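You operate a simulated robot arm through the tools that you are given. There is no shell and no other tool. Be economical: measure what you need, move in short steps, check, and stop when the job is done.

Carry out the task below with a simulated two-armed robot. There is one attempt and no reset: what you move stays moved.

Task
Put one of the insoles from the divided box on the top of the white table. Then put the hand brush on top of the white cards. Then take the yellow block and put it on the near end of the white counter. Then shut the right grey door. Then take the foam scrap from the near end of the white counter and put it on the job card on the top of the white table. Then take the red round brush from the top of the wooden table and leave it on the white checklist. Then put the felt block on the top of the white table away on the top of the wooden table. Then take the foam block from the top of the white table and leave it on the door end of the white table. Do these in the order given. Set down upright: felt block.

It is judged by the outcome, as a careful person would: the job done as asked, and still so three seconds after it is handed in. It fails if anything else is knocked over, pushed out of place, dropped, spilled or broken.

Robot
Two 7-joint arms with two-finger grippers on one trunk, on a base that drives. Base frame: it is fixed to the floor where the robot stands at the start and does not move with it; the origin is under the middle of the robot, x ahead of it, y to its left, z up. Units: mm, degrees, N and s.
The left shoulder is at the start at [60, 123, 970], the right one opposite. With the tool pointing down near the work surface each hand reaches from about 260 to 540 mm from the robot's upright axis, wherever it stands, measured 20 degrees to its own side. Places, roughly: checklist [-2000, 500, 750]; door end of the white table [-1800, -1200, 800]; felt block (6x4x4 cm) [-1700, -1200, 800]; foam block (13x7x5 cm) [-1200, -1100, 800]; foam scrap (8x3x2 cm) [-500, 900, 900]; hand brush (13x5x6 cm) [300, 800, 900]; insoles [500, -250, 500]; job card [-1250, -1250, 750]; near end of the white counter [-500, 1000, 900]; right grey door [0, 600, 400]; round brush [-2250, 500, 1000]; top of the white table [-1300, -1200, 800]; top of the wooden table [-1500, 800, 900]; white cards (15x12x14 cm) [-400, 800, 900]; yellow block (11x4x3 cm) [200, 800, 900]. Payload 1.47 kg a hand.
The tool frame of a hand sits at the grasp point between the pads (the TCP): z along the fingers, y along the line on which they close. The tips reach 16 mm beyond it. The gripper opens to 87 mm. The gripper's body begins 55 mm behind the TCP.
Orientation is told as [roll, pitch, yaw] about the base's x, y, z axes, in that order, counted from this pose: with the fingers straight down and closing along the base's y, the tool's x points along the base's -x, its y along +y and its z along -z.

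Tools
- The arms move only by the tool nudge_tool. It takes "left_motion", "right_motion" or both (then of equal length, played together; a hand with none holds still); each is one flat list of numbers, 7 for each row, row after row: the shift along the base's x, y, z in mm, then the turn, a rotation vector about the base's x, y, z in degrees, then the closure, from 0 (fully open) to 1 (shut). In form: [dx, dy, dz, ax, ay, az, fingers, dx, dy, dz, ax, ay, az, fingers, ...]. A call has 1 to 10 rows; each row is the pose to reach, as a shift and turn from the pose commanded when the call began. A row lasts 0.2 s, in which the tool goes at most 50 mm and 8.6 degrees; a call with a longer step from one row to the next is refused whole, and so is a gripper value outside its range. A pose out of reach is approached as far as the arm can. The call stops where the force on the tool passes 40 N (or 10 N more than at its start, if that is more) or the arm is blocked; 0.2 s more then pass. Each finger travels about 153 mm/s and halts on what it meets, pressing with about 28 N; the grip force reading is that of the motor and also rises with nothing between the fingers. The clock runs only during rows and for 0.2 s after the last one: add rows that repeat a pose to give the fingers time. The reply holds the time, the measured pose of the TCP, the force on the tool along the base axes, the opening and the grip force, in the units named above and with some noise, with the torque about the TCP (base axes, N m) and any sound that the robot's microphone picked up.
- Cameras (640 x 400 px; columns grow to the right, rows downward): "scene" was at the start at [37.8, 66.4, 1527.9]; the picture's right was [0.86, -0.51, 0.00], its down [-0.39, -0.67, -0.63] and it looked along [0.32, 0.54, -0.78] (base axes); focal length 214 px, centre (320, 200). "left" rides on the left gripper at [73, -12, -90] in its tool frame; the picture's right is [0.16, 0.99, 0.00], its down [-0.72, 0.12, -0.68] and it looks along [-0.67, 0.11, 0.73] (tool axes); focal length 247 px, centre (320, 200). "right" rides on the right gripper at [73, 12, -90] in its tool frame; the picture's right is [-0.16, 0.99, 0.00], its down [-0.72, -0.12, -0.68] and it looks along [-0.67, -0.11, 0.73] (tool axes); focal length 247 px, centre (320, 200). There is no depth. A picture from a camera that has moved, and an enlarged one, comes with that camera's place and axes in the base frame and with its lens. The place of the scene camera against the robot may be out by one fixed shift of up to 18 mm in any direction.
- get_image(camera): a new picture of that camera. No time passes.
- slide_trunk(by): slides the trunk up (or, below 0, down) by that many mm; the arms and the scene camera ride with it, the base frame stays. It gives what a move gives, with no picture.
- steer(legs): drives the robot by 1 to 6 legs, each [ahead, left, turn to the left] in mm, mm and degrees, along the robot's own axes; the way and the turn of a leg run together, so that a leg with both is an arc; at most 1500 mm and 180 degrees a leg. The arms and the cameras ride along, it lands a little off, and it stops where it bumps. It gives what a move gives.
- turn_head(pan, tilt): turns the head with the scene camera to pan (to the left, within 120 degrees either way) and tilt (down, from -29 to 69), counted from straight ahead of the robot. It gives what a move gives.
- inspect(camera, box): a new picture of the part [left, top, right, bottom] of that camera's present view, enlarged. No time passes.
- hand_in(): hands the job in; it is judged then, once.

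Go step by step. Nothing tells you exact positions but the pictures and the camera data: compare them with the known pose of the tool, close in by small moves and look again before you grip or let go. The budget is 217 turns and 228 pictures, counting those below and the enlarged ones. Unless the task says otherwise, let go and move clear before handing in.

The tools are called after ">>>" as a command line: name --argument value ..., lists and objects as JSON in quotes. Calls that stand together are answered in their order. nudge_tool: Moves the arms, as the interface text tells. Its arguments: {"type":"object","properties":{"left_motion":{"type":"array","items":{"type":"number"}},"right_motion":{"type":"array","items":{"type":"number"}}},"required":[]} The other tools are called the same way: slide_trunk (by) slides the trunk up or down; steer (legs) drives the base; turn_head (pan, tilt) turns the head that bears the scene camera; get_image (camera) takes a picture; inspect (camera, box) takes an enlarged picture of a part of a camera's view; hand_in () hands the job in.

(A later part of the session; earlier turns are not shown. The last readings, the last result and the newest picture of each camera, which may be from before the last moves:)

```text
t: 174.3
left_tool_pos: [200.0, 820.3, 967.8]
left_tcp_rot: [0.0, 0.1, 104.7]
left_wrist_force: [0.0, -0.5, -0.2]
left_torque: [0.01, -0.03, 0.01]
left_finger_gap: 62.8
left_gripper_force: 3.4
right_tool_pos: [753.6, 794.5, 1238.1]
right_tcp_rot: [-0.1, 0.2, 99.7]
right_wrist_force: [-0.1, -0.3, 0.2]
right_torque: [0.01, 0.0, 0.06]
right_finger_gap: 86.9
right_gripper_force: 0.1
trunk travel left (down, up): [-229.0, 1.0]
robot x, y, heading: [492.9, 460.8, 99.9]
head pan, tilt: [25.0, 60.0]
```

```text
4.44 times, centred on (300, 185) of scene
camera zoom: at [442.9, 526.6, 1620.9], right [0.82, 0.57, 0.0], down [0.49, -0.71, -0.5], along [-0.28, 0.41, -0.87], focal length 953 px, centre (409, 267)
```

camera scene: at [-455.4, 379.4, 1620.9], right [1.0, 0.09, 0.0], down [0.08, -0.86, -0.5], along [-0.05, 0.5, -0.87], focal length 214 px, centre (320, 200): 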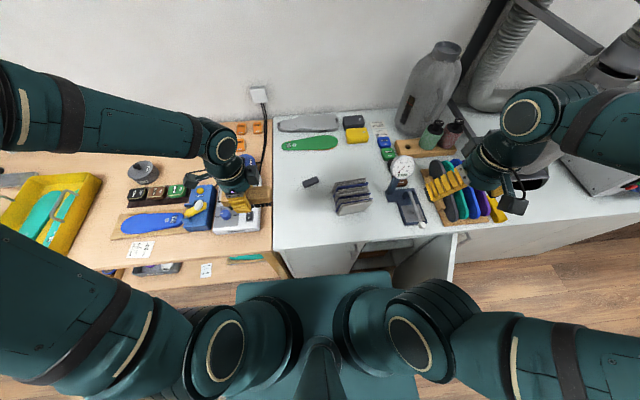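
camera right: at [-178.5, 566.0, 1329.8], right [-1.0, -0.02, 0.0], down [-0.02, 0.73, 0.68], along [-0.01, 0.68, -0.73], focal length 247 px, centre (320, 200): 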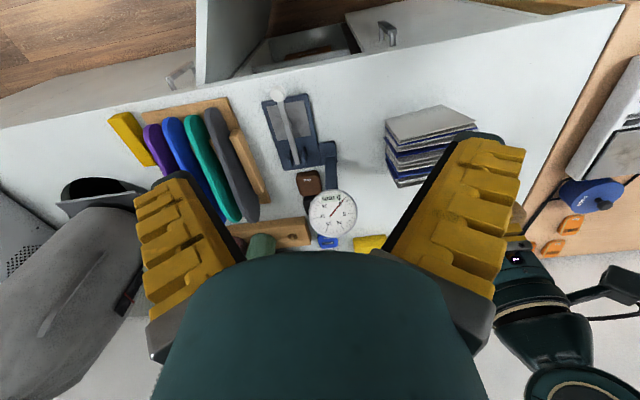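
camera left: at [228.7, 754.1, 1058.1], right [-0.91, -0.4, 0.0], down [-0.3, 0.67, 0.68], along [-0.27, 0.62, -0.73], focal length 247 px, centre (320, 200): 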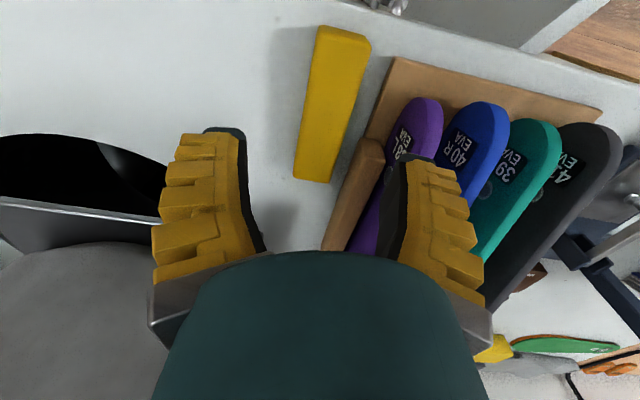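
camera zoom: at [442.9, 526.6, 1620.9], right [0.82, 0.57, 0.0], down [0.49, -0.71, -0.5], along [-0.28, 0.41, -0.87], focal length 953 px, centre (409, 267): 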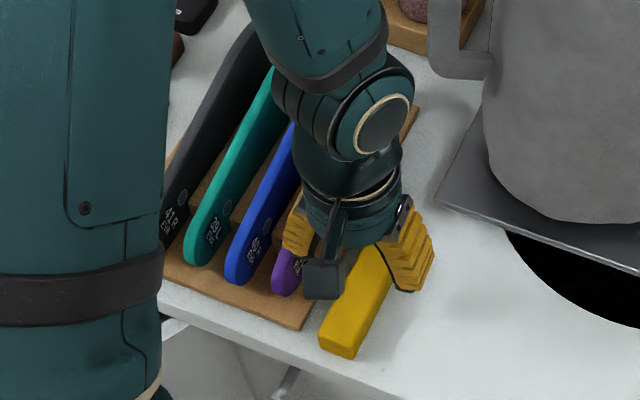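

I'll grip the block's front part, away from the rack's bar: target (205, 796, 880).

>>> nudge_tool --left_motion '[5, -25, -20, 0, 0, 2, 0.33, 5, -25, -55, 0, 0, 2, 0.33, 5, -25, -75, 0, 0, 2, 0.33, 5, -25, -87, 0, 0, 2, 0.33]'

>>> get_image --camera "left"

>>> inspect --camera "scene" --box '[240, 140, 360, 230]'

```text
t: 175.3
left_tool_pos: [206.4, 795.7, 882.6]
left_tcp_rot: [0.0, -0.1, 106.6]
left_wrist_force: [1.9, -0.3, 16.7]
left_torque: [-0.22, 0.69, 0.1]
left_finger_gap: 67.1
left_gripper_force: 5.7
right_tool_pos: [756.1, 793.8, 1239.5]
right_tcp_rot: [-0.1, 0.1, 99.7]
right_wrist_force: [0.0, -0.2, -0.2]
right_torque: [-0.02, 0.0, 0.01]
right_finger_gap: 86.9
right_gripper_force: 0.0
trunk travel left (down, up): [-229.0, 1.0]
robot x, y, heading: [494.9, 460.7, 99.9]
head pan, tilt: [25.0, 60.0]
```

```text
135 pictures are left
camera left: at [237.2, 728.1, 972.3], right [-0.9, -0.44, 0.0], down [-0.32, 0.66, 0.68], along [-0.3, 0.61, -0.73], focal length 247 px, centre (320, 200)
```

left: 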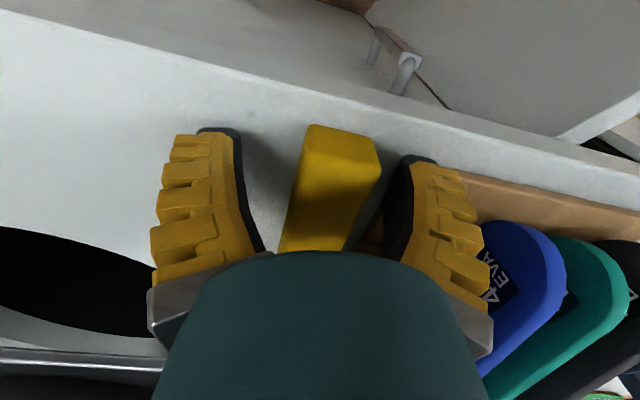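

```text
4.44 times, centred on (300, 185) of scene
camera zoom: at [444.5, 525.6, 1621.3], right [0.82, 0.57, 0.0], down [0.49, -0.71, -0.5], along [-0.29, 0.41, -0.87], focal length 953 px, centre (409, 267)
```

zoom: 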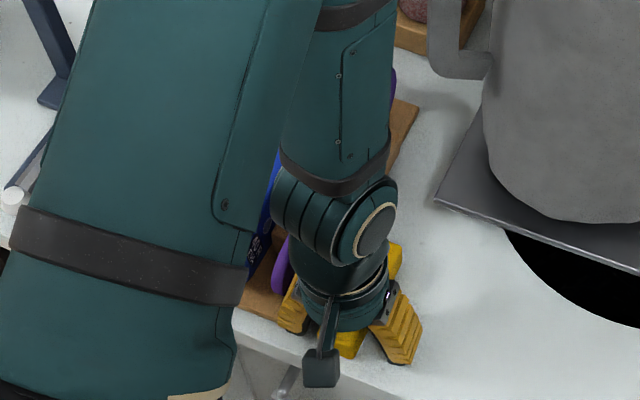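

The left finger rests on the rack's board; raising 10 mm before closing.

>>> nudge_tool --left_motion '[3, 0, 9, 0, 0, 0, 0.33, 3, 0, 10, 0, 0, 0, 0.4, 3, 0, 10, 0, 0, 0, 0.7, 3, 0, 10, 0, 0, 0, 0.8, 3, 0, 10, 0, 0, 0, 0.8]'

>>> get_image --camera "left"

```text
t: 176.5
left_tool_pos: [208.1, 795.0, 892.4]
left_tcp_rot: [0.0, -0.1, 106.7]
left_wrist_force: [-1.4, -1.2, 15.4]
left_torque: [-0.04, 0.01, -0.23]
left_finger_gap: 29.5
left_gripper_force: 28.3
right_tool_pos: [754.7, 793.8, 1240.0]
right_tcp_rot: [-0.1, 0.1, 99.7]
right_wrist_force: [0.0, 0.9, -0.9]
right_torque: [0.01, -0.02, 0.0]
right_finger_gap: 87.4
right_gripper_force: 0.0
trunk travel left (down, up): [-229.0, 1.0]
robot x, y, heading: [490.8, 456.9, 99.9]
head pan, tilt: [25.0, 60.0]
```

```text
133 pictures are left
camera left: at [239.2, 728.6, 981.9], right [-0.9, -0.44, 0.0], down [-0.32, 0.66, 0.68], along [-0.3, 0.61, -0.73], focal length 247 px, centre (320, 200)
```

left: 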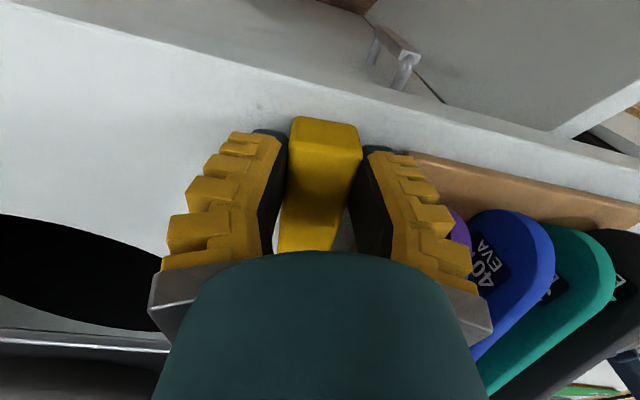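

Gripped at 29.5 mm. Lifting.

>>> nudge_tool --left_motion '[1, 0, 15, 0, 0, 0, 0.85, 3, -3, 50, 0, 0, 0, 0.85, 5, -8, 95, 0, 0, 0, 0.85, 8, -12, 140, 0, 0, 0, 0.85, 10, -20, 185, 0, 0, 0, 0.85, 10, -30, 230, 0, 0, 0, 0.85]'

>>> get_image --camera "left"

>>> get_image --camera "scene"

```text
t: 177.9
left_tool_pos: [218.0, 763.8, 1122.1]
left_tcp_rot: [-0.2, 0.0, 106.8]
left_wrist_force: [-0.2, -0.9, -1.5]
left_torque: [-0.05, -0.04, 0.02]
left_finger_gap: 26.7
left_gripper_force: 28.0
right_tool_pos: [752.7, 793.2, 1240.1]
right_tcp_rot: [-0.2, -0.1, 99.7]
right_wrist_force: [-1.2, -0.7, 0.2]
right_torque: [0.02, -0.01, -0.01]
right_finger_gap: 86.9
right_gripper_force: 0.1
trunk travel left (down, up): [-229.0, 1.0]
robot x, y, heading: [492.7, 459.2, 100.0]
head pan, tilt: [25.0, 60.0]
```

```text
132 pictures are left
camera left: at [248.2, 698.0, 1211.2], right [-0.9, -0.44, 0.0], down [-0.32, 0.66, 0.68], along [-0.3, 0.61, -0.73], focal length 247 px, centre (320, 200)
```

left: 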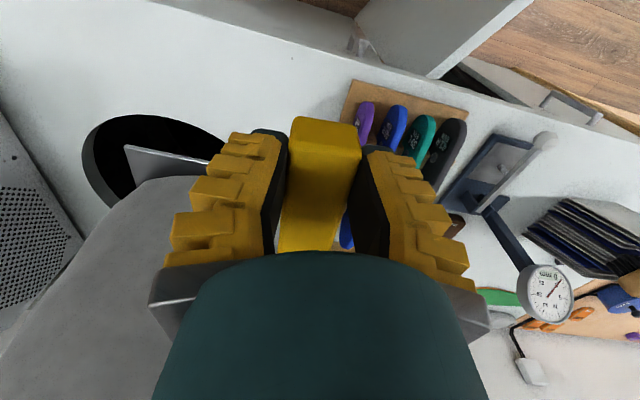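

```text
131 pictures are left
camera scene: at [441.8, 524.4, 1621.0], right [0.82, 0.57, 0.0], down [0.49, -0.71, -0.5], along [-0.28, 0.41, -0.87], focal length 214 px, centre (320, 200)
```

scene: 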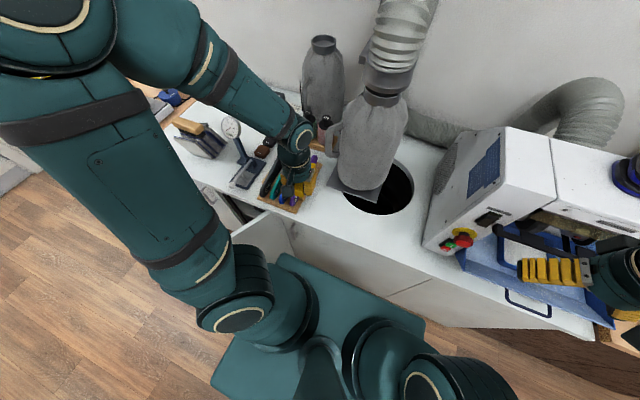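

Yellow block is held level. Driving back to the near (left) end of the counter.

>>> steer --legs '[[-290, 0, 0], [0, 460, 0], [0, 460, 0]]'

>>> nudge_tool --right_motion '[0, -5, 10, 0, 0, 0, 0, 0, -10, 20, 0, 0, 0, 0]'

>>> steer --legs '[[285, 0, 0]]'

>>> turn_head --pan 5 --tilt 60

>>> get_image --camera "scene"

>>> get_image --camera "left"

```text
t: 188.3
left_tool_pos: [-646.8, 326.3, 1120.7]
left_tcp_rot: [-0.1, 0.0, 106.9]
left_wrist_force: [0.2, 0.2, -1.1]
left_torque: [0.0, -0.04, 0.03]
left_finger_gap: 26.4
left_gripper_force: 27.8
right_tool_pos: [-111.7, 356.6, 1240.1]
right_tcp_rot: [-0.1, 0.0, 100.0]
right_wrist_force: [0.4, -0.2, -0.1]
right_torque: [0.01, -0.02, 0.06]
right_finger_gap: 87.0
right_gripper_force: 0.2
trunk travel left (down, up): [-229.0, 1.0]
robot x, y, heading: [-369.2, 21.3, 100.0]
head pan, tilt: [25.0, 60.0]
```

```text
t: 188.9
left_tool_pos: [-647.0, 325.1, 1119.9]
left_tcp_rot: [0.1, 0.0, 107.0]
left_wrist_force: [-0.2, 0.0, -0.9]
left_torque: [0.0, -0.01, -0.02]
left_finger_gap: 26.7
left_gripper_force: 28.2
right_tool_pos: [-112.2, 345.9, 1260.2]
right_tcp_rot: [-0.2, 0.1, 100.1]
right_wrist_force: [0.2, -0.2, -0.5]
right_torque: [0.0, 0.02, 0.0]
right_finger_gap: 87.1
right_gripper_force: 0.1
trunk travel left (down, up): [-229.0, 1.0]
robot x, y, heading: [-370.9, 22.1, 100.0]
head pan, tilt: [25.0, 60.0]
```

```text
t: 190.9
left_tool_pos: [-698.0, 605.4, 1120.5]
left_tcp_rot: [0.0, -0.1, 107.0]
left_wrist_force: [-0.3, 0.6, -0.1]
left_torque: [-0.06, 0.01, 0.0]
left_finger_gap: 26.7
left_gripper_force: 28.0
right_tool_pos: [-161.4, 626.0, 1258.2]
right_tcp_rot: [-0.1, 0.1, 100.0]
right_wrist_force: [-0.5, 0.0, -0.6]
right_torque: [0.02, 0.0, -0.02]
right_finger_gap: 87.0
right_gripper_force: 0.0
trunk travel left (down, up): [-229.0, 1.0]
robot x, y, heading: [-422.6, 300.6, 100.2]
head pan, tilt: [25.0, 60.0]
```

```text
t: 191.7
left_tool_pos: [-696.0, 606.2, 1120.1]
left_tcp_rot: [0.0, 0.0, 107.0]
left_wrist_force: [0.1, -0.2, -1.1]
left_torque: [-0.02, 0.0, 0.01]
left_finger_gap: 26.5
left_gripper_force: 27.9
right_tool_pos: [-161.3, 626.5, 1259.9]
right_tcp_rot: [-0.1, 0.1, 100.0]
right_wrist_force: [-0.4, -0.6, 0.1]
right_torque: [0.01, 0.01, 0.02]
right_finger_gap: 87.0
right_gripper_force: 0.1
trunk travel left (down, up): [-229.0, 1.0]
robot x, y, heading: [-417.1, 301.1, 99.8]
head pan, tilt: [5.0, 60.0]
```

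```text
130 pictures are left
camera scene: at [-449.6, 376.6, 1620.9], right [0.97, 0.26, 0.0], down [0.23, -0.84, -0.5], along [-0.13, 0.48, -0.87], focal length 214 px, centre (320, 200)
```

scene: 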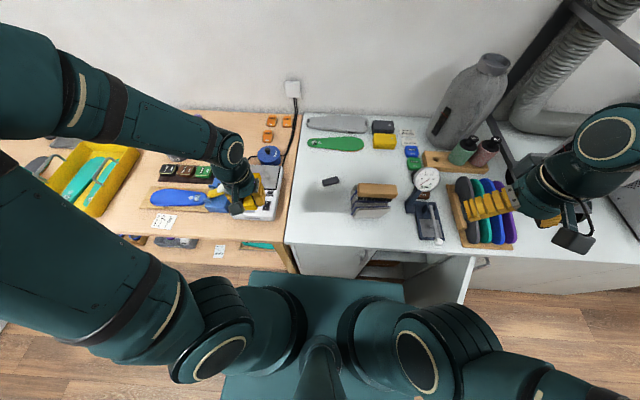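

```text
129 pictures are left
camera left: at [-665.3, 539.3, 1210.6], right [-0.9, -0.44, 0.0], down [-0.32, 0.66, 0.68], along [-0.3, 0.61, -0.73], focal length 247 px, centre (320, 200)
```

left: 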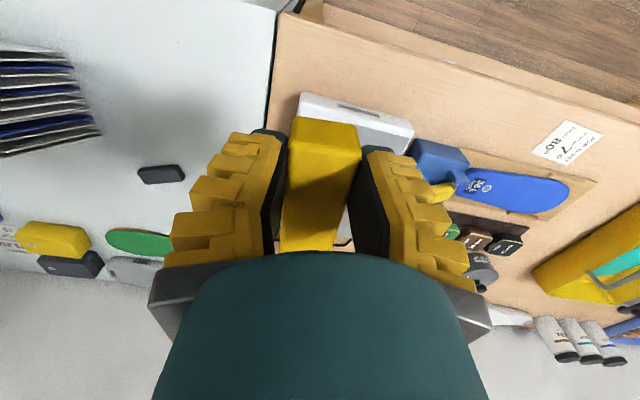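

Counter's front-left corner is near (-644, 585). I'll set the block at about (-565, 710), well inside the near end.

>>> nudge_tool --left_motion '[40, 22, 0, 0, 0, -2, 0.85, 80, 44, 0, 0, 0, -4, 0.85, 120, 66, -10, 0, 0, -6, 0.85, 137, 75, -50, 0, 0, -7, 0.85, 137, 75, -95, 0, 0, -7, 0.85, 137, 75, -140, 0, 0, -7, 0.85, 137, 75, -185, 0, 0, -7, 0.85, 137, 75, -210, 0, 0, -7, 0.85, 137, 75, -210, 0, 0, -7, 0.85]'

>>> get_image --camera "left"

>>> inspect --camera "scene" --box '[260, 130, 420, 250]'

```text
t: 193.7
left_tool_pos: [-560.6, 679.5, 908.8]
left_tcp_rot: [0.1, 0.1, 99.9]
left_wrist_force: [-0.2, -0.5, -0.6]
left_torque: [-0.04, -0.03, -0.02]
left_finger_gap: 26.7
left_gripper_force: 28.1
right_tool_pos: [-159.9, 627.5, 1259.7]
right_tcp_rot: [-0.1, 0.1, 100.0]
right_wrist_force: [0.6, 0.0, -0.6]
right_torque: [-0.01, -0.01, 0.03]
right_finger_gap: 87.2
right_gripper_force: 0.1
trunk travel left (down, up): [-229.0, 1.0]
robot x, y, heading: [-418.3, 302.1, 100.3]
head pan, tilt: [5.0, 60.0]
```

```text
128 pictures are left
camera left: at [-536.7, 611.4, 999.3], right [-0.94, -0.33, 0.0], down [-0.24, 0.69, 0.68], along [-0.22, 0.64, -0.73], focal length 247 px, centre (320, 200)
```

left: 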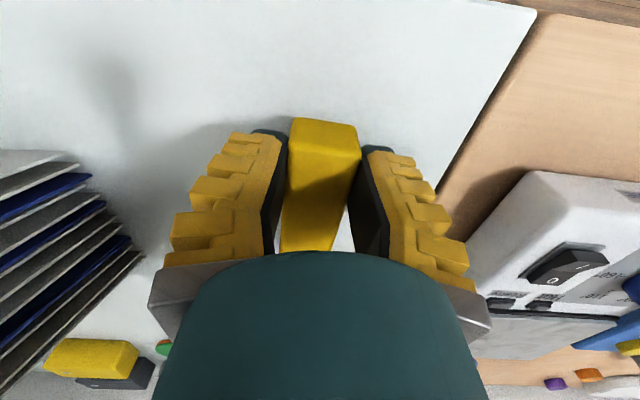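

```text
3.33 times, centred on (340, 190) of scene
camera zoom: at [-449.6, 376.7, 1620.9], right [0.97, 0.26, 0.0], down [0.23, -0.84, -0.5], along [-0.13, 0.48, -0.87], focal length 715 px, centre (253, 233)
```

zoom: 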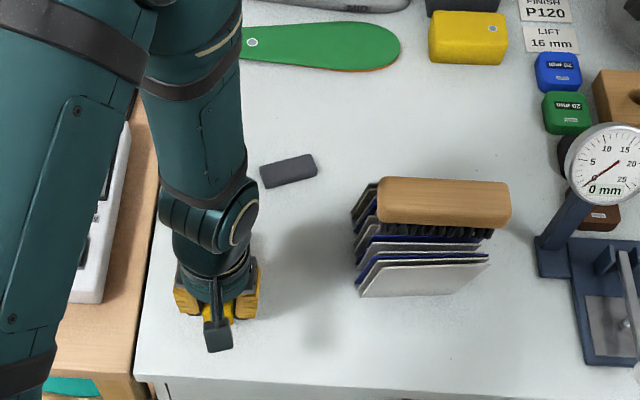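

Clear spot. Lowering to contact and releasing.

>>> nudge_tool --left_motion '[0, 0, -6, 0, 0, 0, 0.85, 0, 0, -11, 0, 0, 0, 0.85, 0, 0, -15, 0, 0, 0, 0.85, 0, 0, -17, 0, 0, 0, 0.85]'

>>> get_image --camera "left"

```text
t: 194.7
left_tool_pos: [-560.1, 680.4, 893.5]
left_tcp_rot: [0.0, 0.0, 100.0]
left_wrist_force: [0.7, 0.7, -1.4]
left_torque: [-0.04, -0.02, 0.03]
left_finger_gap: 26.8
left_gripper_force: 28.0
right_tool_pos: [-160.0, 627.9, 1258.3]
right_tcp_rot: [-0.1, 0.2, 100.0]
right_wrist_force: [0.2, 0.6, 0.4]
right_torque: [0.01, 0.01, 0.0]
right_finger_gap: 86.9
right_gripper_force: 0.0
trunk travel left (down, up): [-229.0, 1.0]
robot x, y, heading: [-421.6, 302.7, 100.1]
head pan, tilt: [5.0, 60.0]
```

```text
126 pictures are left
camera left: at [-537.2, 610.9, 983.5], right [-0.94, -0.33, 0.0], down [-0.24, 0.69, 0.68], along [-0.22, 0.64, -0.73], focal length 247 px, centre (320, 200)
```

left: 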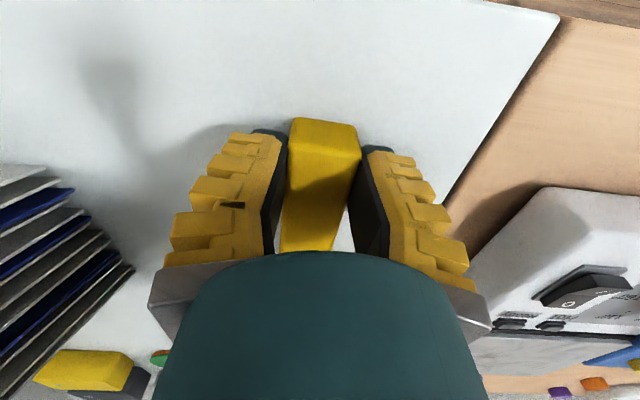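

Not in contact yet; continuing down in 3 mm steps.

>>> nudge_tool --left_motion '[0, 0, -3, 0, 0, 0, 0.85, 0, 0, -6, 0, 0, 0, 0.85, 0, 0, -9, 0, 0, 0, 0.85, 0, 0, -12, 0, 0, 0, 0.85, 0, 0, -14, 0, 0, 0, 0.85]'

```text
t: 195.8
left_tool_pos: [-559.1, 680.7, 883.6]
left_tcp_rot: [-0.1, -0.3, 100.0]
left_wrist_force: [-3.3, -3.1, 33.6]
left_torque: [-0.39, -0.01, 0.07]
left_finger_gap: 48.2
left_gripper_force: 28.2
right_tool_pos: [-161.4, 625.6, 1259.3]
right_tcp_rot: [-0.2, -0.1, 100.1]
right_wrist_force: [-0.6, 0.4, -0.5]
right_torque: [0.0, 0.01, 0.03]
right_finger_gap: 87.2
right_gripper_force: 0.1
trunk travel left (down, up): [-229.0, 1.0]
robot x, y, heading: [-421.9, 301.8, 100.2]
head pan, tilt: [5.0, 60.0]
stopped in row 5 (left hand): the force on the tool passed its limit at 41 N (the readings are from after the stop); the commanded pose is now the measured one
```

Contact made, and the grip width changed; looking before releasing.

>>> get_image --camera "left"

>>> inspect --camera "scene" --box '[260, 150, 380, 250]'

```text
125 pictures are left
camera left: at [-536.9, 610.3, 973.2], right [-0.94, -0.33, 0.0], down [-0.24, 0.69, 0.68], along [-0.22, 0.65, -0.73], focal length 247 px, centre (320, 200)
```

left: 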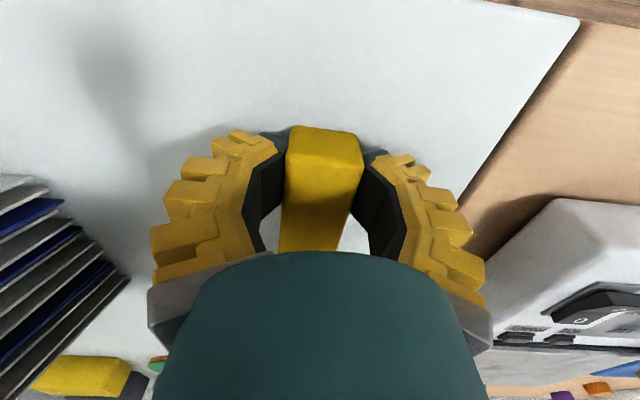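

```text
4.00 times, centred on (320, 200) of scene
camera zoom: at [-449.3, 374.2, 1621.1], right [0.97, 0.26, 0.0], down [0.23, -0.84, -0.5], along [-0.13, 0.48, -0.87], focal length 858 px, centre (320, 200)
```

zoom: 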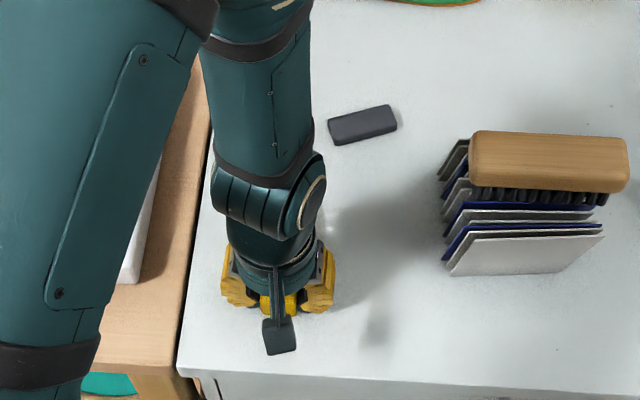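

Fingertips are on the counter, block down. Easing up 4 mm and opening.

>>> nudge_tool --left_motion '[0, 0, 4, 0, 0, 0, 0.85, 0, 0, 5, 0, 0, 0, 0.6, 0, 0, 5, 0, 0, 0, 0.3, 0, 0, 6, 0, 0, 0, 0.1, 0, 0, 6, 0, 0, 0, 0.0, 0, 0, 6, 0, 0, 0, 0.0]'

>>> get_image --camera "left"

```text
t: 197.2
left_tool_pos: [-559.4, 681.7, 888.1]
left_tcp_rot: [0.0, -0.1, 100.0]
left_wrist_force: [-0.6, 0.3, -0.4]
left_torque: [-0.01, -0.02, -0.01]
left_finger_gap: 86.8
left_gripper_force: 0.1
right_tool_pos: [-160.7, 627.8, 1259.5]
right_tcp_rot: [-0.1, 0.0, 99.9]
right_wrist_force: [-1.0, -0.2, -0.1]
right_torque: [-0.01, 0.0, 0.0]
right_finger_gap: 87.1
right_gripper_force: 0.1
trunk travel left (down, up): [-229.0, 1.0]
robot x, y, heading: [-419.8, 298.3, 100.1]
head pan, tilt: [5.0, 60.0]
```

```text
123 pictures are left
camera left: at [-537.0, 611.7, 977.7], right [-0.94, -0.33, 0.0], down [-0.24, 0.69, 0.68], along [-0.22, 0.64, -0.73], focal length 247 px, centre (320, 200)
```

left: 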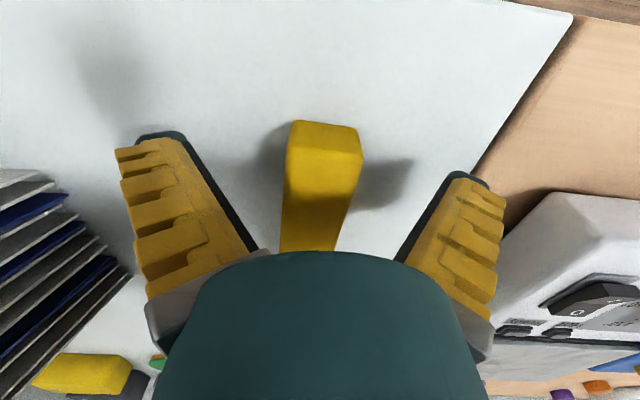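

Yellow block is placed. Lifting away, then repositioning to shut the door with the right hand.

>>> nudge_tool --left_motion '[0, 0, 40, 0, 0, 0, 0, 0, 0, 85, 0, 0, 0, 0, 0, 0, 130, 0, 0, 0, 0, 0, 0, 175, 0, 0, 0, 0, 0, 0, 220, 0, 0, 0, 0, 0, 0, 260, 0, 0, 0, 0]'

>>> inspect --camera "scene" --box '[240, 130, 400, 250]'

>>> steer --legs '[[-300, 0, 0], [0, -250, 0]]'

>>> turn_head --pan -20 --tilt 60

>>> get_image --camera "scene"

```text
t: 198.6
left_tool_pos: [-559.9, 677.6, 1146.4]
left_tcp_rot: [-0.1, -0.1, 99.9]
left_wrist_force: [-1.0, -0.3, -0.5]
left_torque: [0.0, 0.01, -0.01]
left_finger_gap: 86.9
left_gripper_force: 0.1
right_tool_pos: [-161.2, 626.3, 1259.6]
right_tcp_rot: [-0.2, 0.1, 99.9]
right_wrist_force: [0.3, 0.3, -0.5]
right_torque: [0.03, 0.0, 0.01]
right_finger_gap: 87.3
right_gripper_force: 0.0
trunk travel left (down, up): [-229.0, 1.0]
robot x, y, heading: [-415.1, 303.6, 100.0]
head pan, tilt: [5.0, 60.0]
```

```text
3.33 times, centred on (320, 190) of scene
camera zoom: at [-450.1, 376.1, 1620.9], right [0.97, 0.26, 0.0], down [0.23, -0.84, -0.5], along [-0.13, 0.48, -0.87], focal length 715 px, centre (320, 233)
```

zoom: 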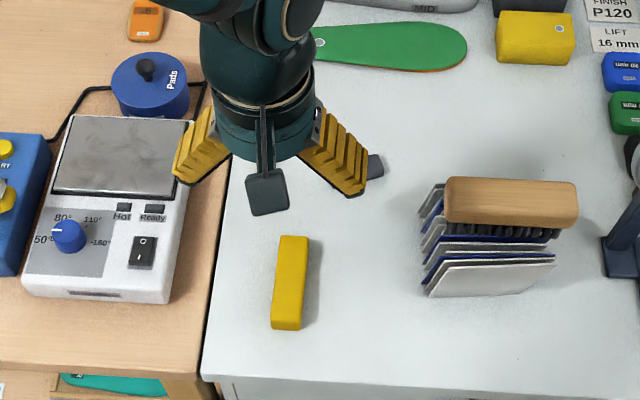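

```text
t: 203.1
left_tool_pos: [-261.4, 429.0, 1145.6]
left_tcp_rot: [-0.1, -0.1, 100.2]
left_wrist_force: [0.1, 0.4, -0.4]
left_torque: [-0.02, 0.02, 0.01]
left_finger_gap: 87.1
left_gripper_force: 0.1
right_tool_pos: [139.6, 377.0, 1258.1]
right_tcp_rot: [0.0, 0.1, 100.4]
right_wrist_force: [0.1, -0.3, -0.6]
right_torque: [0.01, 0.04, -0.04]
right_finger_gap: 87.3
right_gripper_force: 0.1
trunk travel left (down, up): [-229.0, 1.0]
robot x, y, heading: [-117.2, 53.0, 100.5]
head pan, tilt: [5.0, 60.0]
```

```text
t: 204.0
left_tool_pos: [-261.4, 429.6, 1146.4]
left_tcp_rot: [-0.2, -0.1, 100.4]
left_wrist_force: [-0.5, 0.3, -0.3]
left_torque: [0.01, -0.01, -0.02]
left_finger_gap: 87.0
left_gripper_force: 0.1
right_tool_pos: [138.3, 377.4, 1258.3]
right_tcp_rot: [-0.1, 0.1, 100.3]
right_wrist_force: [-0.3, 0.7, -0.4]
right_torque: [0.01, -0.01, -0.02]
right_finger_gap: 87.1
right_gripper_force: 0.0
trunk travel left (down, up): [-229.0, 1.0]
robot x, y, heading: [-116.3, 51.4, 100.4]
head pan, tilt: [-20.0, 60.0]
```

```text
121 pictures are left
camera scene: at [-120.0, 128.2, 1620.9], right [0.99, -0.17, 0.0], down [-0.14, -0.85, -0.5], along [0.08, 0.49, -0.87], focal length 214 px, centre (320, 200)
```

scene: 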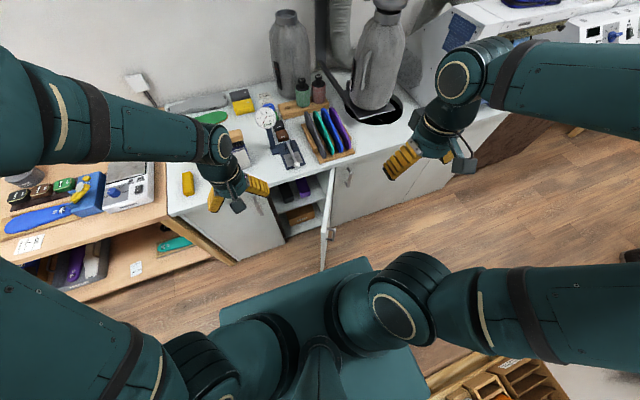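

Door is ~65° open, seen edge-on. Bringing the closed right hand down on its outer side.

>>> nudge_tool --right_motion '[-12, 22, -35, 0, 0, 0, 0.5, -25, 45, -70, 0, 0, 0, 1, -38, 68, -105, 0, 0, 0, 1, -50, 90, -140, 0, 0, 0, 1, -55, 98, -185, 0, 0, 0, 1, -55, 98, -230, 0, 0, 0, 1, -55, 98, -275, 0, 0, 0, 1, -55, 98, -320, 0, 0, 0, 1]'

>>> get_image --camera "right"

```text
t: 205.8
left_tool_pos: [-261.2, 431.5, 1145.7]
left_tcp_rot: [-0.1, -0.1, 100.3]
left_wrist_force: [0.5, -0.2, -0.1]
left_torque: [0.0, -0.01, 0.02]
left_finger_gap: 87.0
left_gripper_force: 0.0
right_tool_pos: [81.1, 475.1, 937.3]
right_tcp_rot: [0.0, 0.1, 100.4]
right_wrist_force: [-0.4, 0.4, -0.4]
right_torque: [0.0, 0.01, -0.01]
right_finger_gap: 0.0
right_gripper_force: 27.4
trunk travel left (down, up): [-229.0, 1.0]
robot x, y, heading: [-117.9, 51.8, 100.6]
head pan, tilt: [-20.0, 60.0]
```

```text
120 pictures are left
camera right: at [81.6, 403.5, 1027.8], right [-1.0, -0.02, 0.0], down [-0.02, 0.73, 0.68], along [-0.01, 0.68, -0.73], focal length 247 px, centre (320, 200)
```

right: 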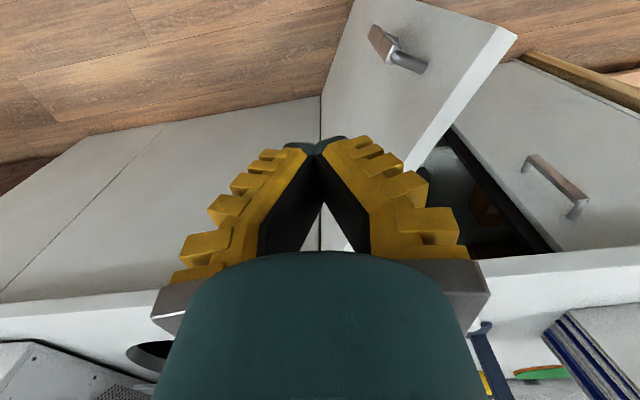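

Position confirmed. Lowering and sweeping the door toward closed in an arc.

>>> nudge_tool --right_motion '[0, 0, -45, 0, 0, 0, 1, 0, 0, -90, 0, 0, 0, 1, 0, 0, -124, 0, 0, 0, 1, -40, 15, -124, 0, 0, 0, 1, -79, 25, -124, 0, 0, 0, 1, -115, 37, -124, 0, 0, 0, 1, -156, 53, -124, 0, 0, 0, 1, -182, 72, -124, 0, 0, 0, 1, -203, 89, -124, 0, 0, 0, 1, -229, 119, -124, 0, 0, 0, 1]'

>>> get_image --camera "scene"

>>> get_image --camera "right"

```text
t: 208.0
left_tool_pos: [-260.4, 430.3, 1146.6]
left_tcp_rot: [0.0, 0.0, 100.2]
left_wrist_force: [-0.2, -0.8, -0.4]
left_torque: [-0.04, 0.0, -0.03]
left_finger_gap: 87.0
left_gripper_force: 0.0
right_tool_pos: [-144.4, 597.0, 814.5]
right_tcp_rot: [-0.1, 0.0, 100.3]
right_wrist_force: [12.1, 7.9, 17.8]
right_torque: [0.04, 0.73, -0.37]
right_finger_gap: 0.0
right_gripper_force: 27.4
trunk travel left (down, up): [-229.0, 1.0]
robot x, y, heading: [-120.0, 47.3, 100.1]
head pan, tilt: [-20.0, 60.0]
```

```text
119 pictures are left
camera scene: at [-118.8, 128.5, 1621.0], right [0.99, -0.17, 0.0], down [-0.15, -0.85, -0.5], along [0.08, 0.49, -0.87], focal length 214 px, centre (320, 200)
```

scene: 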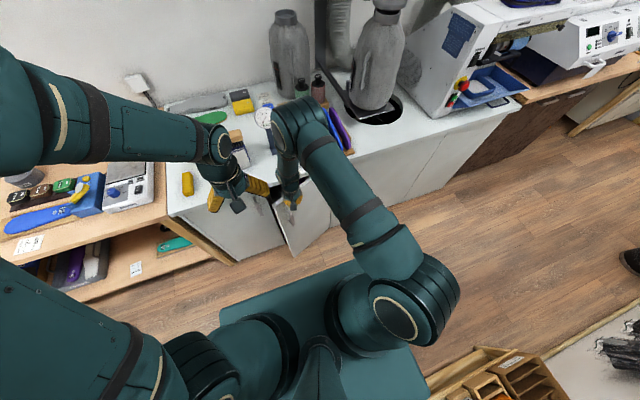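

```text
118 pictures are left
camera right: at [-143.8, 523.3, 905.0], right [-1.0, -0.02, 0.0], down [-0.02, 0.73, 0.68], along [-0.01, 0.68, -0.73], focal length 247 px, centre (320, 200)
```

right: 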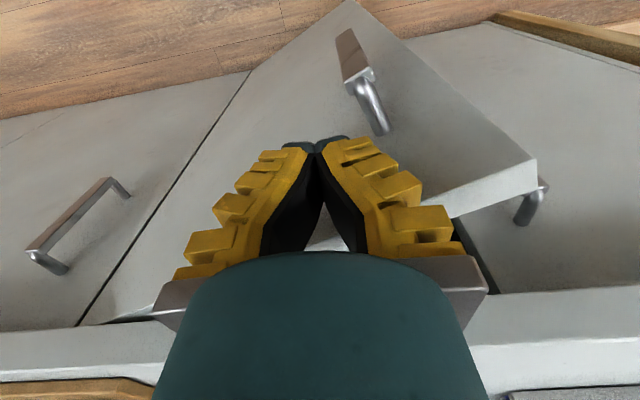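

Door ~25° open. Continuing: slide the hand along toward the door's free end while pushing in.

>>> nudge_tool --right_motion '[-15, 2, 0, 0, 0, 0, 1, -30, 6, 0, 0, 0, 0, 1, -40, 16, 0, 0, 0, 0, 1, -45, 26, 0, 0, 0, 0, 1]'

>>> get_image --camera "right"

```text
t: 209.0
left_tool_pos: [-261.2, 430.6, 1146.9]
left_tcp_rot: [0.0, -0.1, 100.3]
left_wrist_force: [0.2, 0.2, -0.9]
left_torque: [-0.01, 0.05, -0.01]
left_finger_gap: 87.1
left_gripper_force: 0.0
right_tool_pos: [-189.2, 620.6, 814.5]
right_tcp_rot: [-0.1, 0.1, 100.4]
right_wrist_force: [0.2, -0.1, 0.0]
right_torque: [0.04, -0.05, -0.03]
right_finger_gap: 0.0
right_gripper_force: 27.2
trunk travel left (down, up): [-229.0, 1.0]
robot x, y, heading: [-119.5, 51.5, 100.2]
head pan, tilt: [-20.0, 60.0]
```

```text
117 pictures are left
camera right: at [-189.7, 548.5, 905.9], right [-1.0, -0.02, 0.0], down [-0.02, 0.73, 0.68], along [-0.01, 0.68, -0.73], focal length 247 px, centre (320, 200)
```

right: 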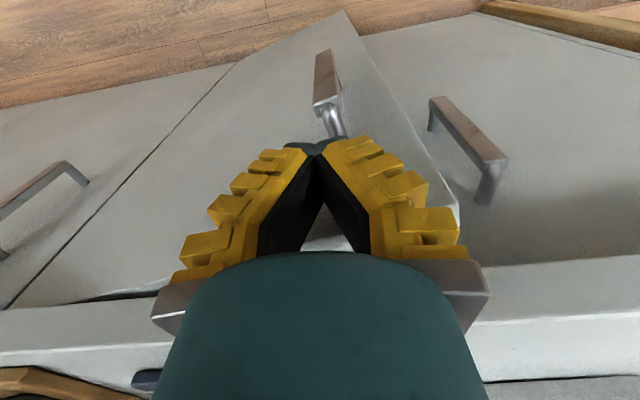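

Almost shut. Driving the base forward a little with the hand against the door.

>>> steer --legs '[[25, 0, 0]]'

>>> get_image --camera "right"

```text
t: 209.8
left_tool_pos: [-265.3, 455.2, 1146.5]
left_tcp_rot: [-0.1, -0.1, 100.2]
left_wrist_force: [0.8, -0.1, -0.5]
left_torque: [-0.02, 0.0, 0.02]
left_finger_gap: 87.0
left_gripper_force: 0.1
right_tool_pos: [-193.8, 645.2, 815.2]
right_tcp_rot: [-0.2, 0.2, 100.4]
right_wrist_force: [0.3, -0.1, 0.4]
right_torque: [-0.03, 0.02, 0.03]
right_finger_gap: 0.0
right_gripper_force: 27.8
trunk travel left (down, up): [-229.0, 1.0]
robot x, y, heading: [-119.1, 76.9, 100.3]
head pan, tilt: [-20.0, 60.0]
```

```text
116 pictures are left
camera right: at [-193.2, 573.4, 905.5], right [-1.0, -0.02, 0.0], down [-0.02, 0.73, 0.68], along [-0.01, 0.68, -0.73], focal length 247 px, centre (320, 200)
```

right: 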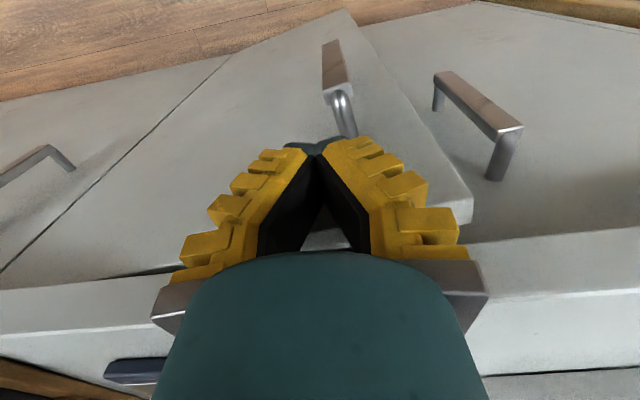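

The counter lip would stop a vertical finger, so I'll tilt the tool forward and push lower with the fingertips.

>>> nudge_tool --right_motion '[2, -10, -5, 7.9, 1.4, 0, 1, 3, -15, -12, 15.8, 2.8, 0, 1, 3, -15, -20, 23.6, 4.2, 0, 1, 3, -15, -28, 31.5, 5.6, 0, 1, 3, -15, -35, 37, 6.5, 0, 1, 1, -5, -35, 37, 6.5, 0, 1, -1, 8, -35, 37, 6.5, 0, 1, -3, 20, -35, 37, 6.5, 0, 1]'

>>> get_image --camera "right"

>>> get_image --camera "scene"

```text
t: 211.6
left_tool_pos: [-277.8, 458.1, 1146.5]
left_tcp_rot: [0.2, -0.3, 102.5]
left_wrist_force: [-30.2, 5.7, -12.0]
left_torque: [-0.36, 0.46, 1.09]
left_finger_gap: 63.5
left_gripper_force: 0.0
right_tool_pos: [-196.0, 666.0, 779.2]
right_tcp_rot: [-0.5, -37.5, 100.4]
right_wrist_force: [0.5, 1.0, 5.4]
right_torque: [-0.02, 0.07, -0.02]
right_finger_gap: 0.3
right_gripper_force: 27.6
trunk travel left (down, up): [-229.0, 1.0]
robot x, y, heading: [-120.7, 79.9, 100.6]
head pan, tilt: [-20.0, 60.0]
```

```text
115 pictures are left
camera right: at [-188.9, 554.6, 807.3], right [-0.99, -0.05, 0.09], down [0.08, 0.18, 0.98], along [-0.06, 0.98, -0.17], focal length 247 px, centre (320, 200)
```

right: 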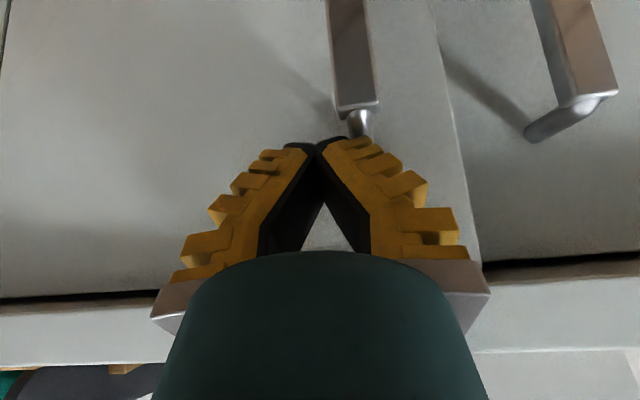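

```text
114 pictures are left
camera scene: at [-124.0, 152.3, 1621.0], right [0.99, -0.17, 0.0], down [-0.14, -0.85, -0.5], along [0.08, 0.49, -0.87], focal length 214 px, centre (320, 200)
```

scene: 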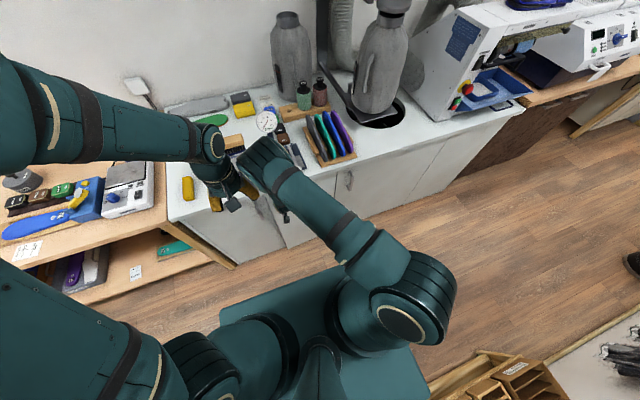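

The right elbow is touching the left hand; moving the left hand away to the left first.

>>> nudge_tool --left_motion '[-40, -10, 0, 0, 0, 0, 0, -80, -20, 0, 0, 0, 0, 0, -120, -35, 20, 0, 0, 0, 0, -160, -50, 40, 0, 0, 0, 0, -200, -60, 60, 0, 0, 0, 0]'

>>> get_image --camera "scene"

```text
t: 212.8
left_tool_pos: [-465.1, 392.5, 1206.9]
left_tcp_rot: [-0.1, -0.2, 100.2]
left_wrist_force: [-0.1, 0.5, 0.3]
left_torque: [0.03, -0.02, 0.0]
left_finger_gap: 87.0
left_gripper_force: 0.0
right_tool_pos: [-196.9, 664.4, 779.1]
right_tcp_rot: [-0.5, -37.4, 100.5]
right_wrist_force: [0.3, -0.1, -0.3]
right_torque: [0.0, 0.0, -0.01]
right_finger_gap: 0.1
right_gripper_force: 27.6
trunk travel left (down, up): [-229.0, 1.0]
robot x, y, heading: [-121.5, 73.8, 100.0]
head pan, tilt: [-20.0, 60.0]
```

```text
113 pictures are left
camera scene: at [-125.0, 151.5, 1620.9], right [0.99, -0.17, 0.0], down [-0.14, -0.85, -0.5], along [0.08, 0.49, -0.87], focal length 214 px, centre (320, 200)
```

scene: 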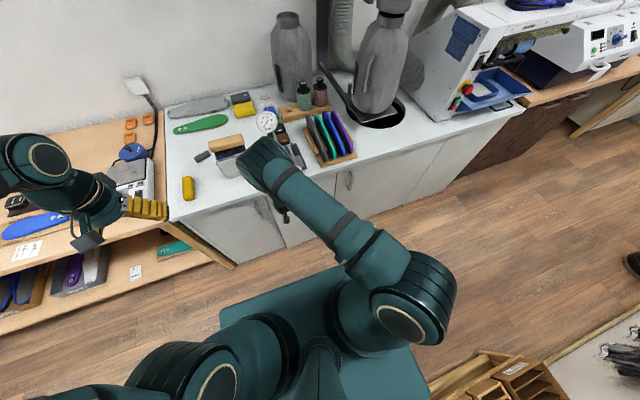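

Clear. Continuing to press the door shut.

>>> nudge_tool --right_motion '[-1, 6, 0, 0, 0, 0, 1, -2, 12, 0, 0, 0, 0, 1, -3, 18, 0, 0, 0, 0, 1, -4, 24, 0, 0, 0, 0, 1, -5, 30, 0, 0, 0, 0, 1]'

>>> get_image --camera "right"

```text
t: 213.9
left_tool_pos: [-463.1, 390.4, 1207.7]
left_tcp_rot: [-0.2, -0.3, 100.3]
left_wrist_force: [-0.1, -0.2, 0.2]
left_torque: [0.01, -0.01, 0.02]
left_finger_gap: 86.8
left_gripper_force: 0.0
right_tool_pos: [-199.0, 681.9, 780.5]
right_tcp_rot: [-0.6, -37.1, 100.6]
right_wrist_force: [7.7, -20.2, 22.5]
right_torque: [1.47, 0.94, 0.38]
right_finger_gap: 0.0
right_gripper_force: 27.6
trunk travel left (down, up): [-229.0, 1.0]
robot x, y, heading: [-121.4, 77.4, 100.1]
head pan, tilt: [-20.0, 60.0]
stopped in row 5 (right hand): the force on the tool passed its limit at 46 N (the readings are from after the stop); the commanded pose is now the measured one
```

```text
112 pictures are left
camera right: at [-192.5, 571.9, 809.1], right [-0.99, -0.05, 0.09], down [0.08, 0.18, 0.98], along [-0.07, 0.98, -0.18], focal length 247 px, centre (320, 200)
```

right: 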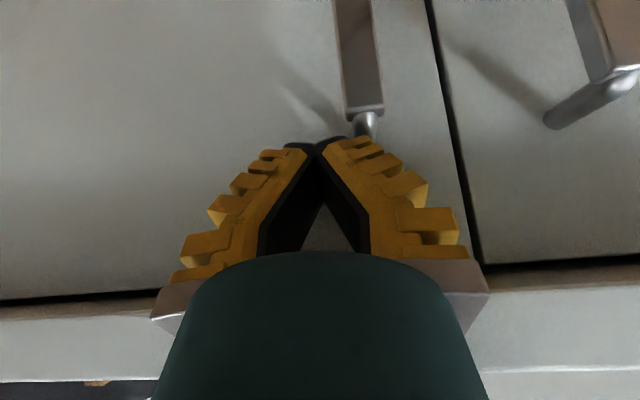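

The door is flush with its neighbour now. Backing the hand out and checking.

>>> nudge_tool --right_motion '[2, -15, 0, 0, 0, 0, 1, 5, -40, 5, 0, 0, 0, 1, 10, -70, 20, -8, -1.4, 0, 1, 15, -100, 50, -16, -2.8, 0, 1, 20, -120, 90, -24, -4.2, 0, 1, 30, -140, 130, -32, -5.6, 0, 1, 40, -160, 170, -37, -6.5, 0, 0.5, 50, -170, 215, -37, -6.5, 0, 0]'

>>> get_image --camera "right"

>>> get_image --camera "scene"

```text
t: 215.7
left_tool_pos: [-463.6, 392.8, 1206.2]
left_tcp_rot: [0.0, -0.1, 100.3]
left_wrist_force: [-0.3, -0.1, 0.2]
left_torque: [-0.01, 0.04, -0.02]
left_finger_gap: 87.0
left_gripper_force: 0.1
right_tool_pos: [-150.4, 513.6, 991.9]
right_tcp_rot: [-0.2, 0.7, 100.5]
right_wrist_force: [-0.2, 0.1, 0.2]
right_torque: [0.0, -0.04, 0.01]
right_finger_gap: 87.1
right_gripper_force: 0.0
trunk travel left (down, up): [-229.0, 1.0]
robot x, y, heading: [-119.7, 77.1, 100.5]
head pan, tilt: [-20.0, 60.0]
```

```text
111 pictures are left
camera right: at [-149.5, 442.6, 1084.4], right [-1.0, -0.02, -0.01], down [-0.02, 0.74, 0.67], along [-0.01, 0.67, -0.74], focal length 247 px, centre (320, 200)
```

right: 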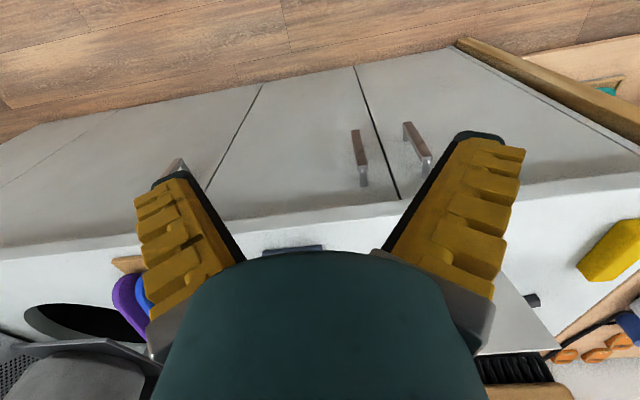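

```text
110 pictures are left
camera scene: at [-123.3, 150.4, 1621.0], right [0.99, -0.17, 0.0], down [-0.15, -0.85, -0.5], along [0.08, 0.49, -0.87], focal length 214 px, centre (320, 200)
```

scene: 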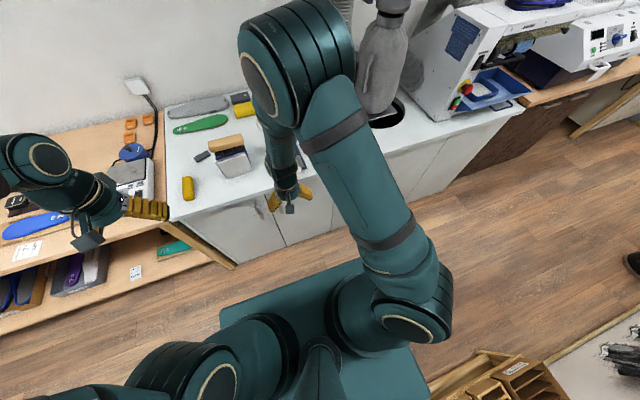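

Door is shut. Next the foam scrap at roughly (-546, 890); moving the base to reach it with the left hand.

>>> nudge_tool --right_motion '[10, -40, 30, 0, 0, 0, 0, 20, -80, 60, 0, 0, 0, 0, 30, -110, 100, 0, 0, 0, 0, 40, -120, 145, 0, 0, 0, 0, 50, -125, 190, 0, 0, 0, 0, 60, -130, 230, 0, 0, 0, 0]'

>>> steer --legs '[[0, 180, 0], [275, 0, 0]]'

>>> turn_head --pan 5 --tilt 50

>>> get_image --camera "scene"

>>> get_image --camera "left"

```text
refused: row 1 steps farther than a row can; nothing moved
```

```text
t: 219.4
left_tool_pos: [-687.0, 625.8, 1206.3]
left_tcp_rot: [-0.1, -0.1, 100.4]
left_wrist_force: [0.1, -0.6, -0.1]
left_torque: [0.0, -0.03, -0.01]
left_finger_gap: 87.0
left_gripper_force: 0.0
right_tool_pos: [-374.0, 748.8, 991.6]
right_tcp_rot: [-0.2, 0.8, 100.4]
right_wrist_force: [-0.4, 0.8, -0.6]
right_torque: [-0.02, 0.02, 0.01]
right_finger_gap: 87.2
right_gripper_force: 0.1
trunk travel left (down, up): [-229.0, 1.0]
robot x, y, heading: [-345.4, 310.2, 100.6]
head pan, tilt: [-20.0, 60.0]
```

```text
t: 220.3
left_tool_pos: [-687.2, 625.6, 1205.7]
left_tcp_rot: [-0.1, -0.1, 100.3]
left_wrist_force: [0.5, 0.0, 0.1]
left_torque: [0.02, 0.01, 0.01]
left_finger_gap: 86.9
left_gripper_force: 0.1
right_tool_pos: [-373.1, 747.9, 991.8]
right_tcp_rot: [-0.3, 0.6, 100.5]
right_wrist_force: [0.5, 0.4, -0.6]
right_torque: [-0.02, -0.02, 0.01]
right_finger_gap: 86.9
right_gripper_force: 0.0
trunk travel left (down, up): [-229.0, 1.0]
robot x, y, heading: [-345.6, 307.9, 100.6]
head pan, tilt: [5.0, 50.0]
```

```text
109 pictures are left
camera scene: at [-377.4, 393.2, 1633.4], right [0.96, 0.26, 0.0], down [0.2, -0.74, -0.64], along [-0.17, 0.62, -0.77], focal length 214 px, centre (320, 200)
```

scene: 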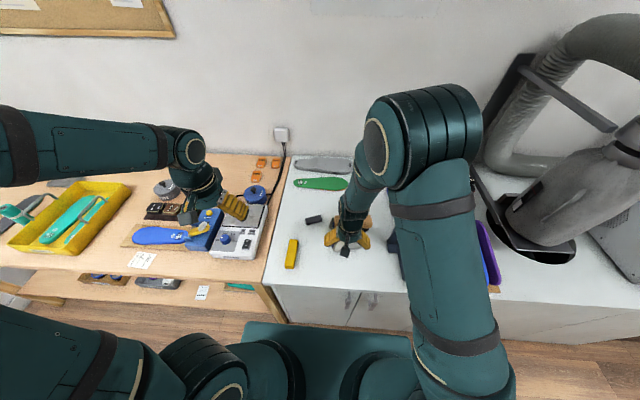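

```text
108 pictures are left
camera left: at [-662.8, 555.5, 1296.0], right [-0.94, -0.33, 0.0], down [-0.24, 0.69, 0.68], along [-0.23, 0.64, -0.73], focal length 247 px, centre (320, 200)
```

left: 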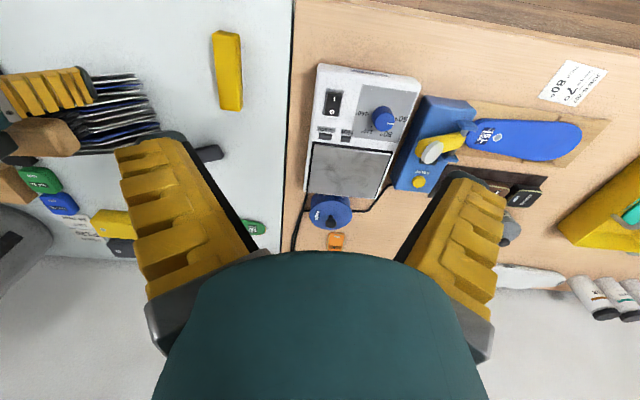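

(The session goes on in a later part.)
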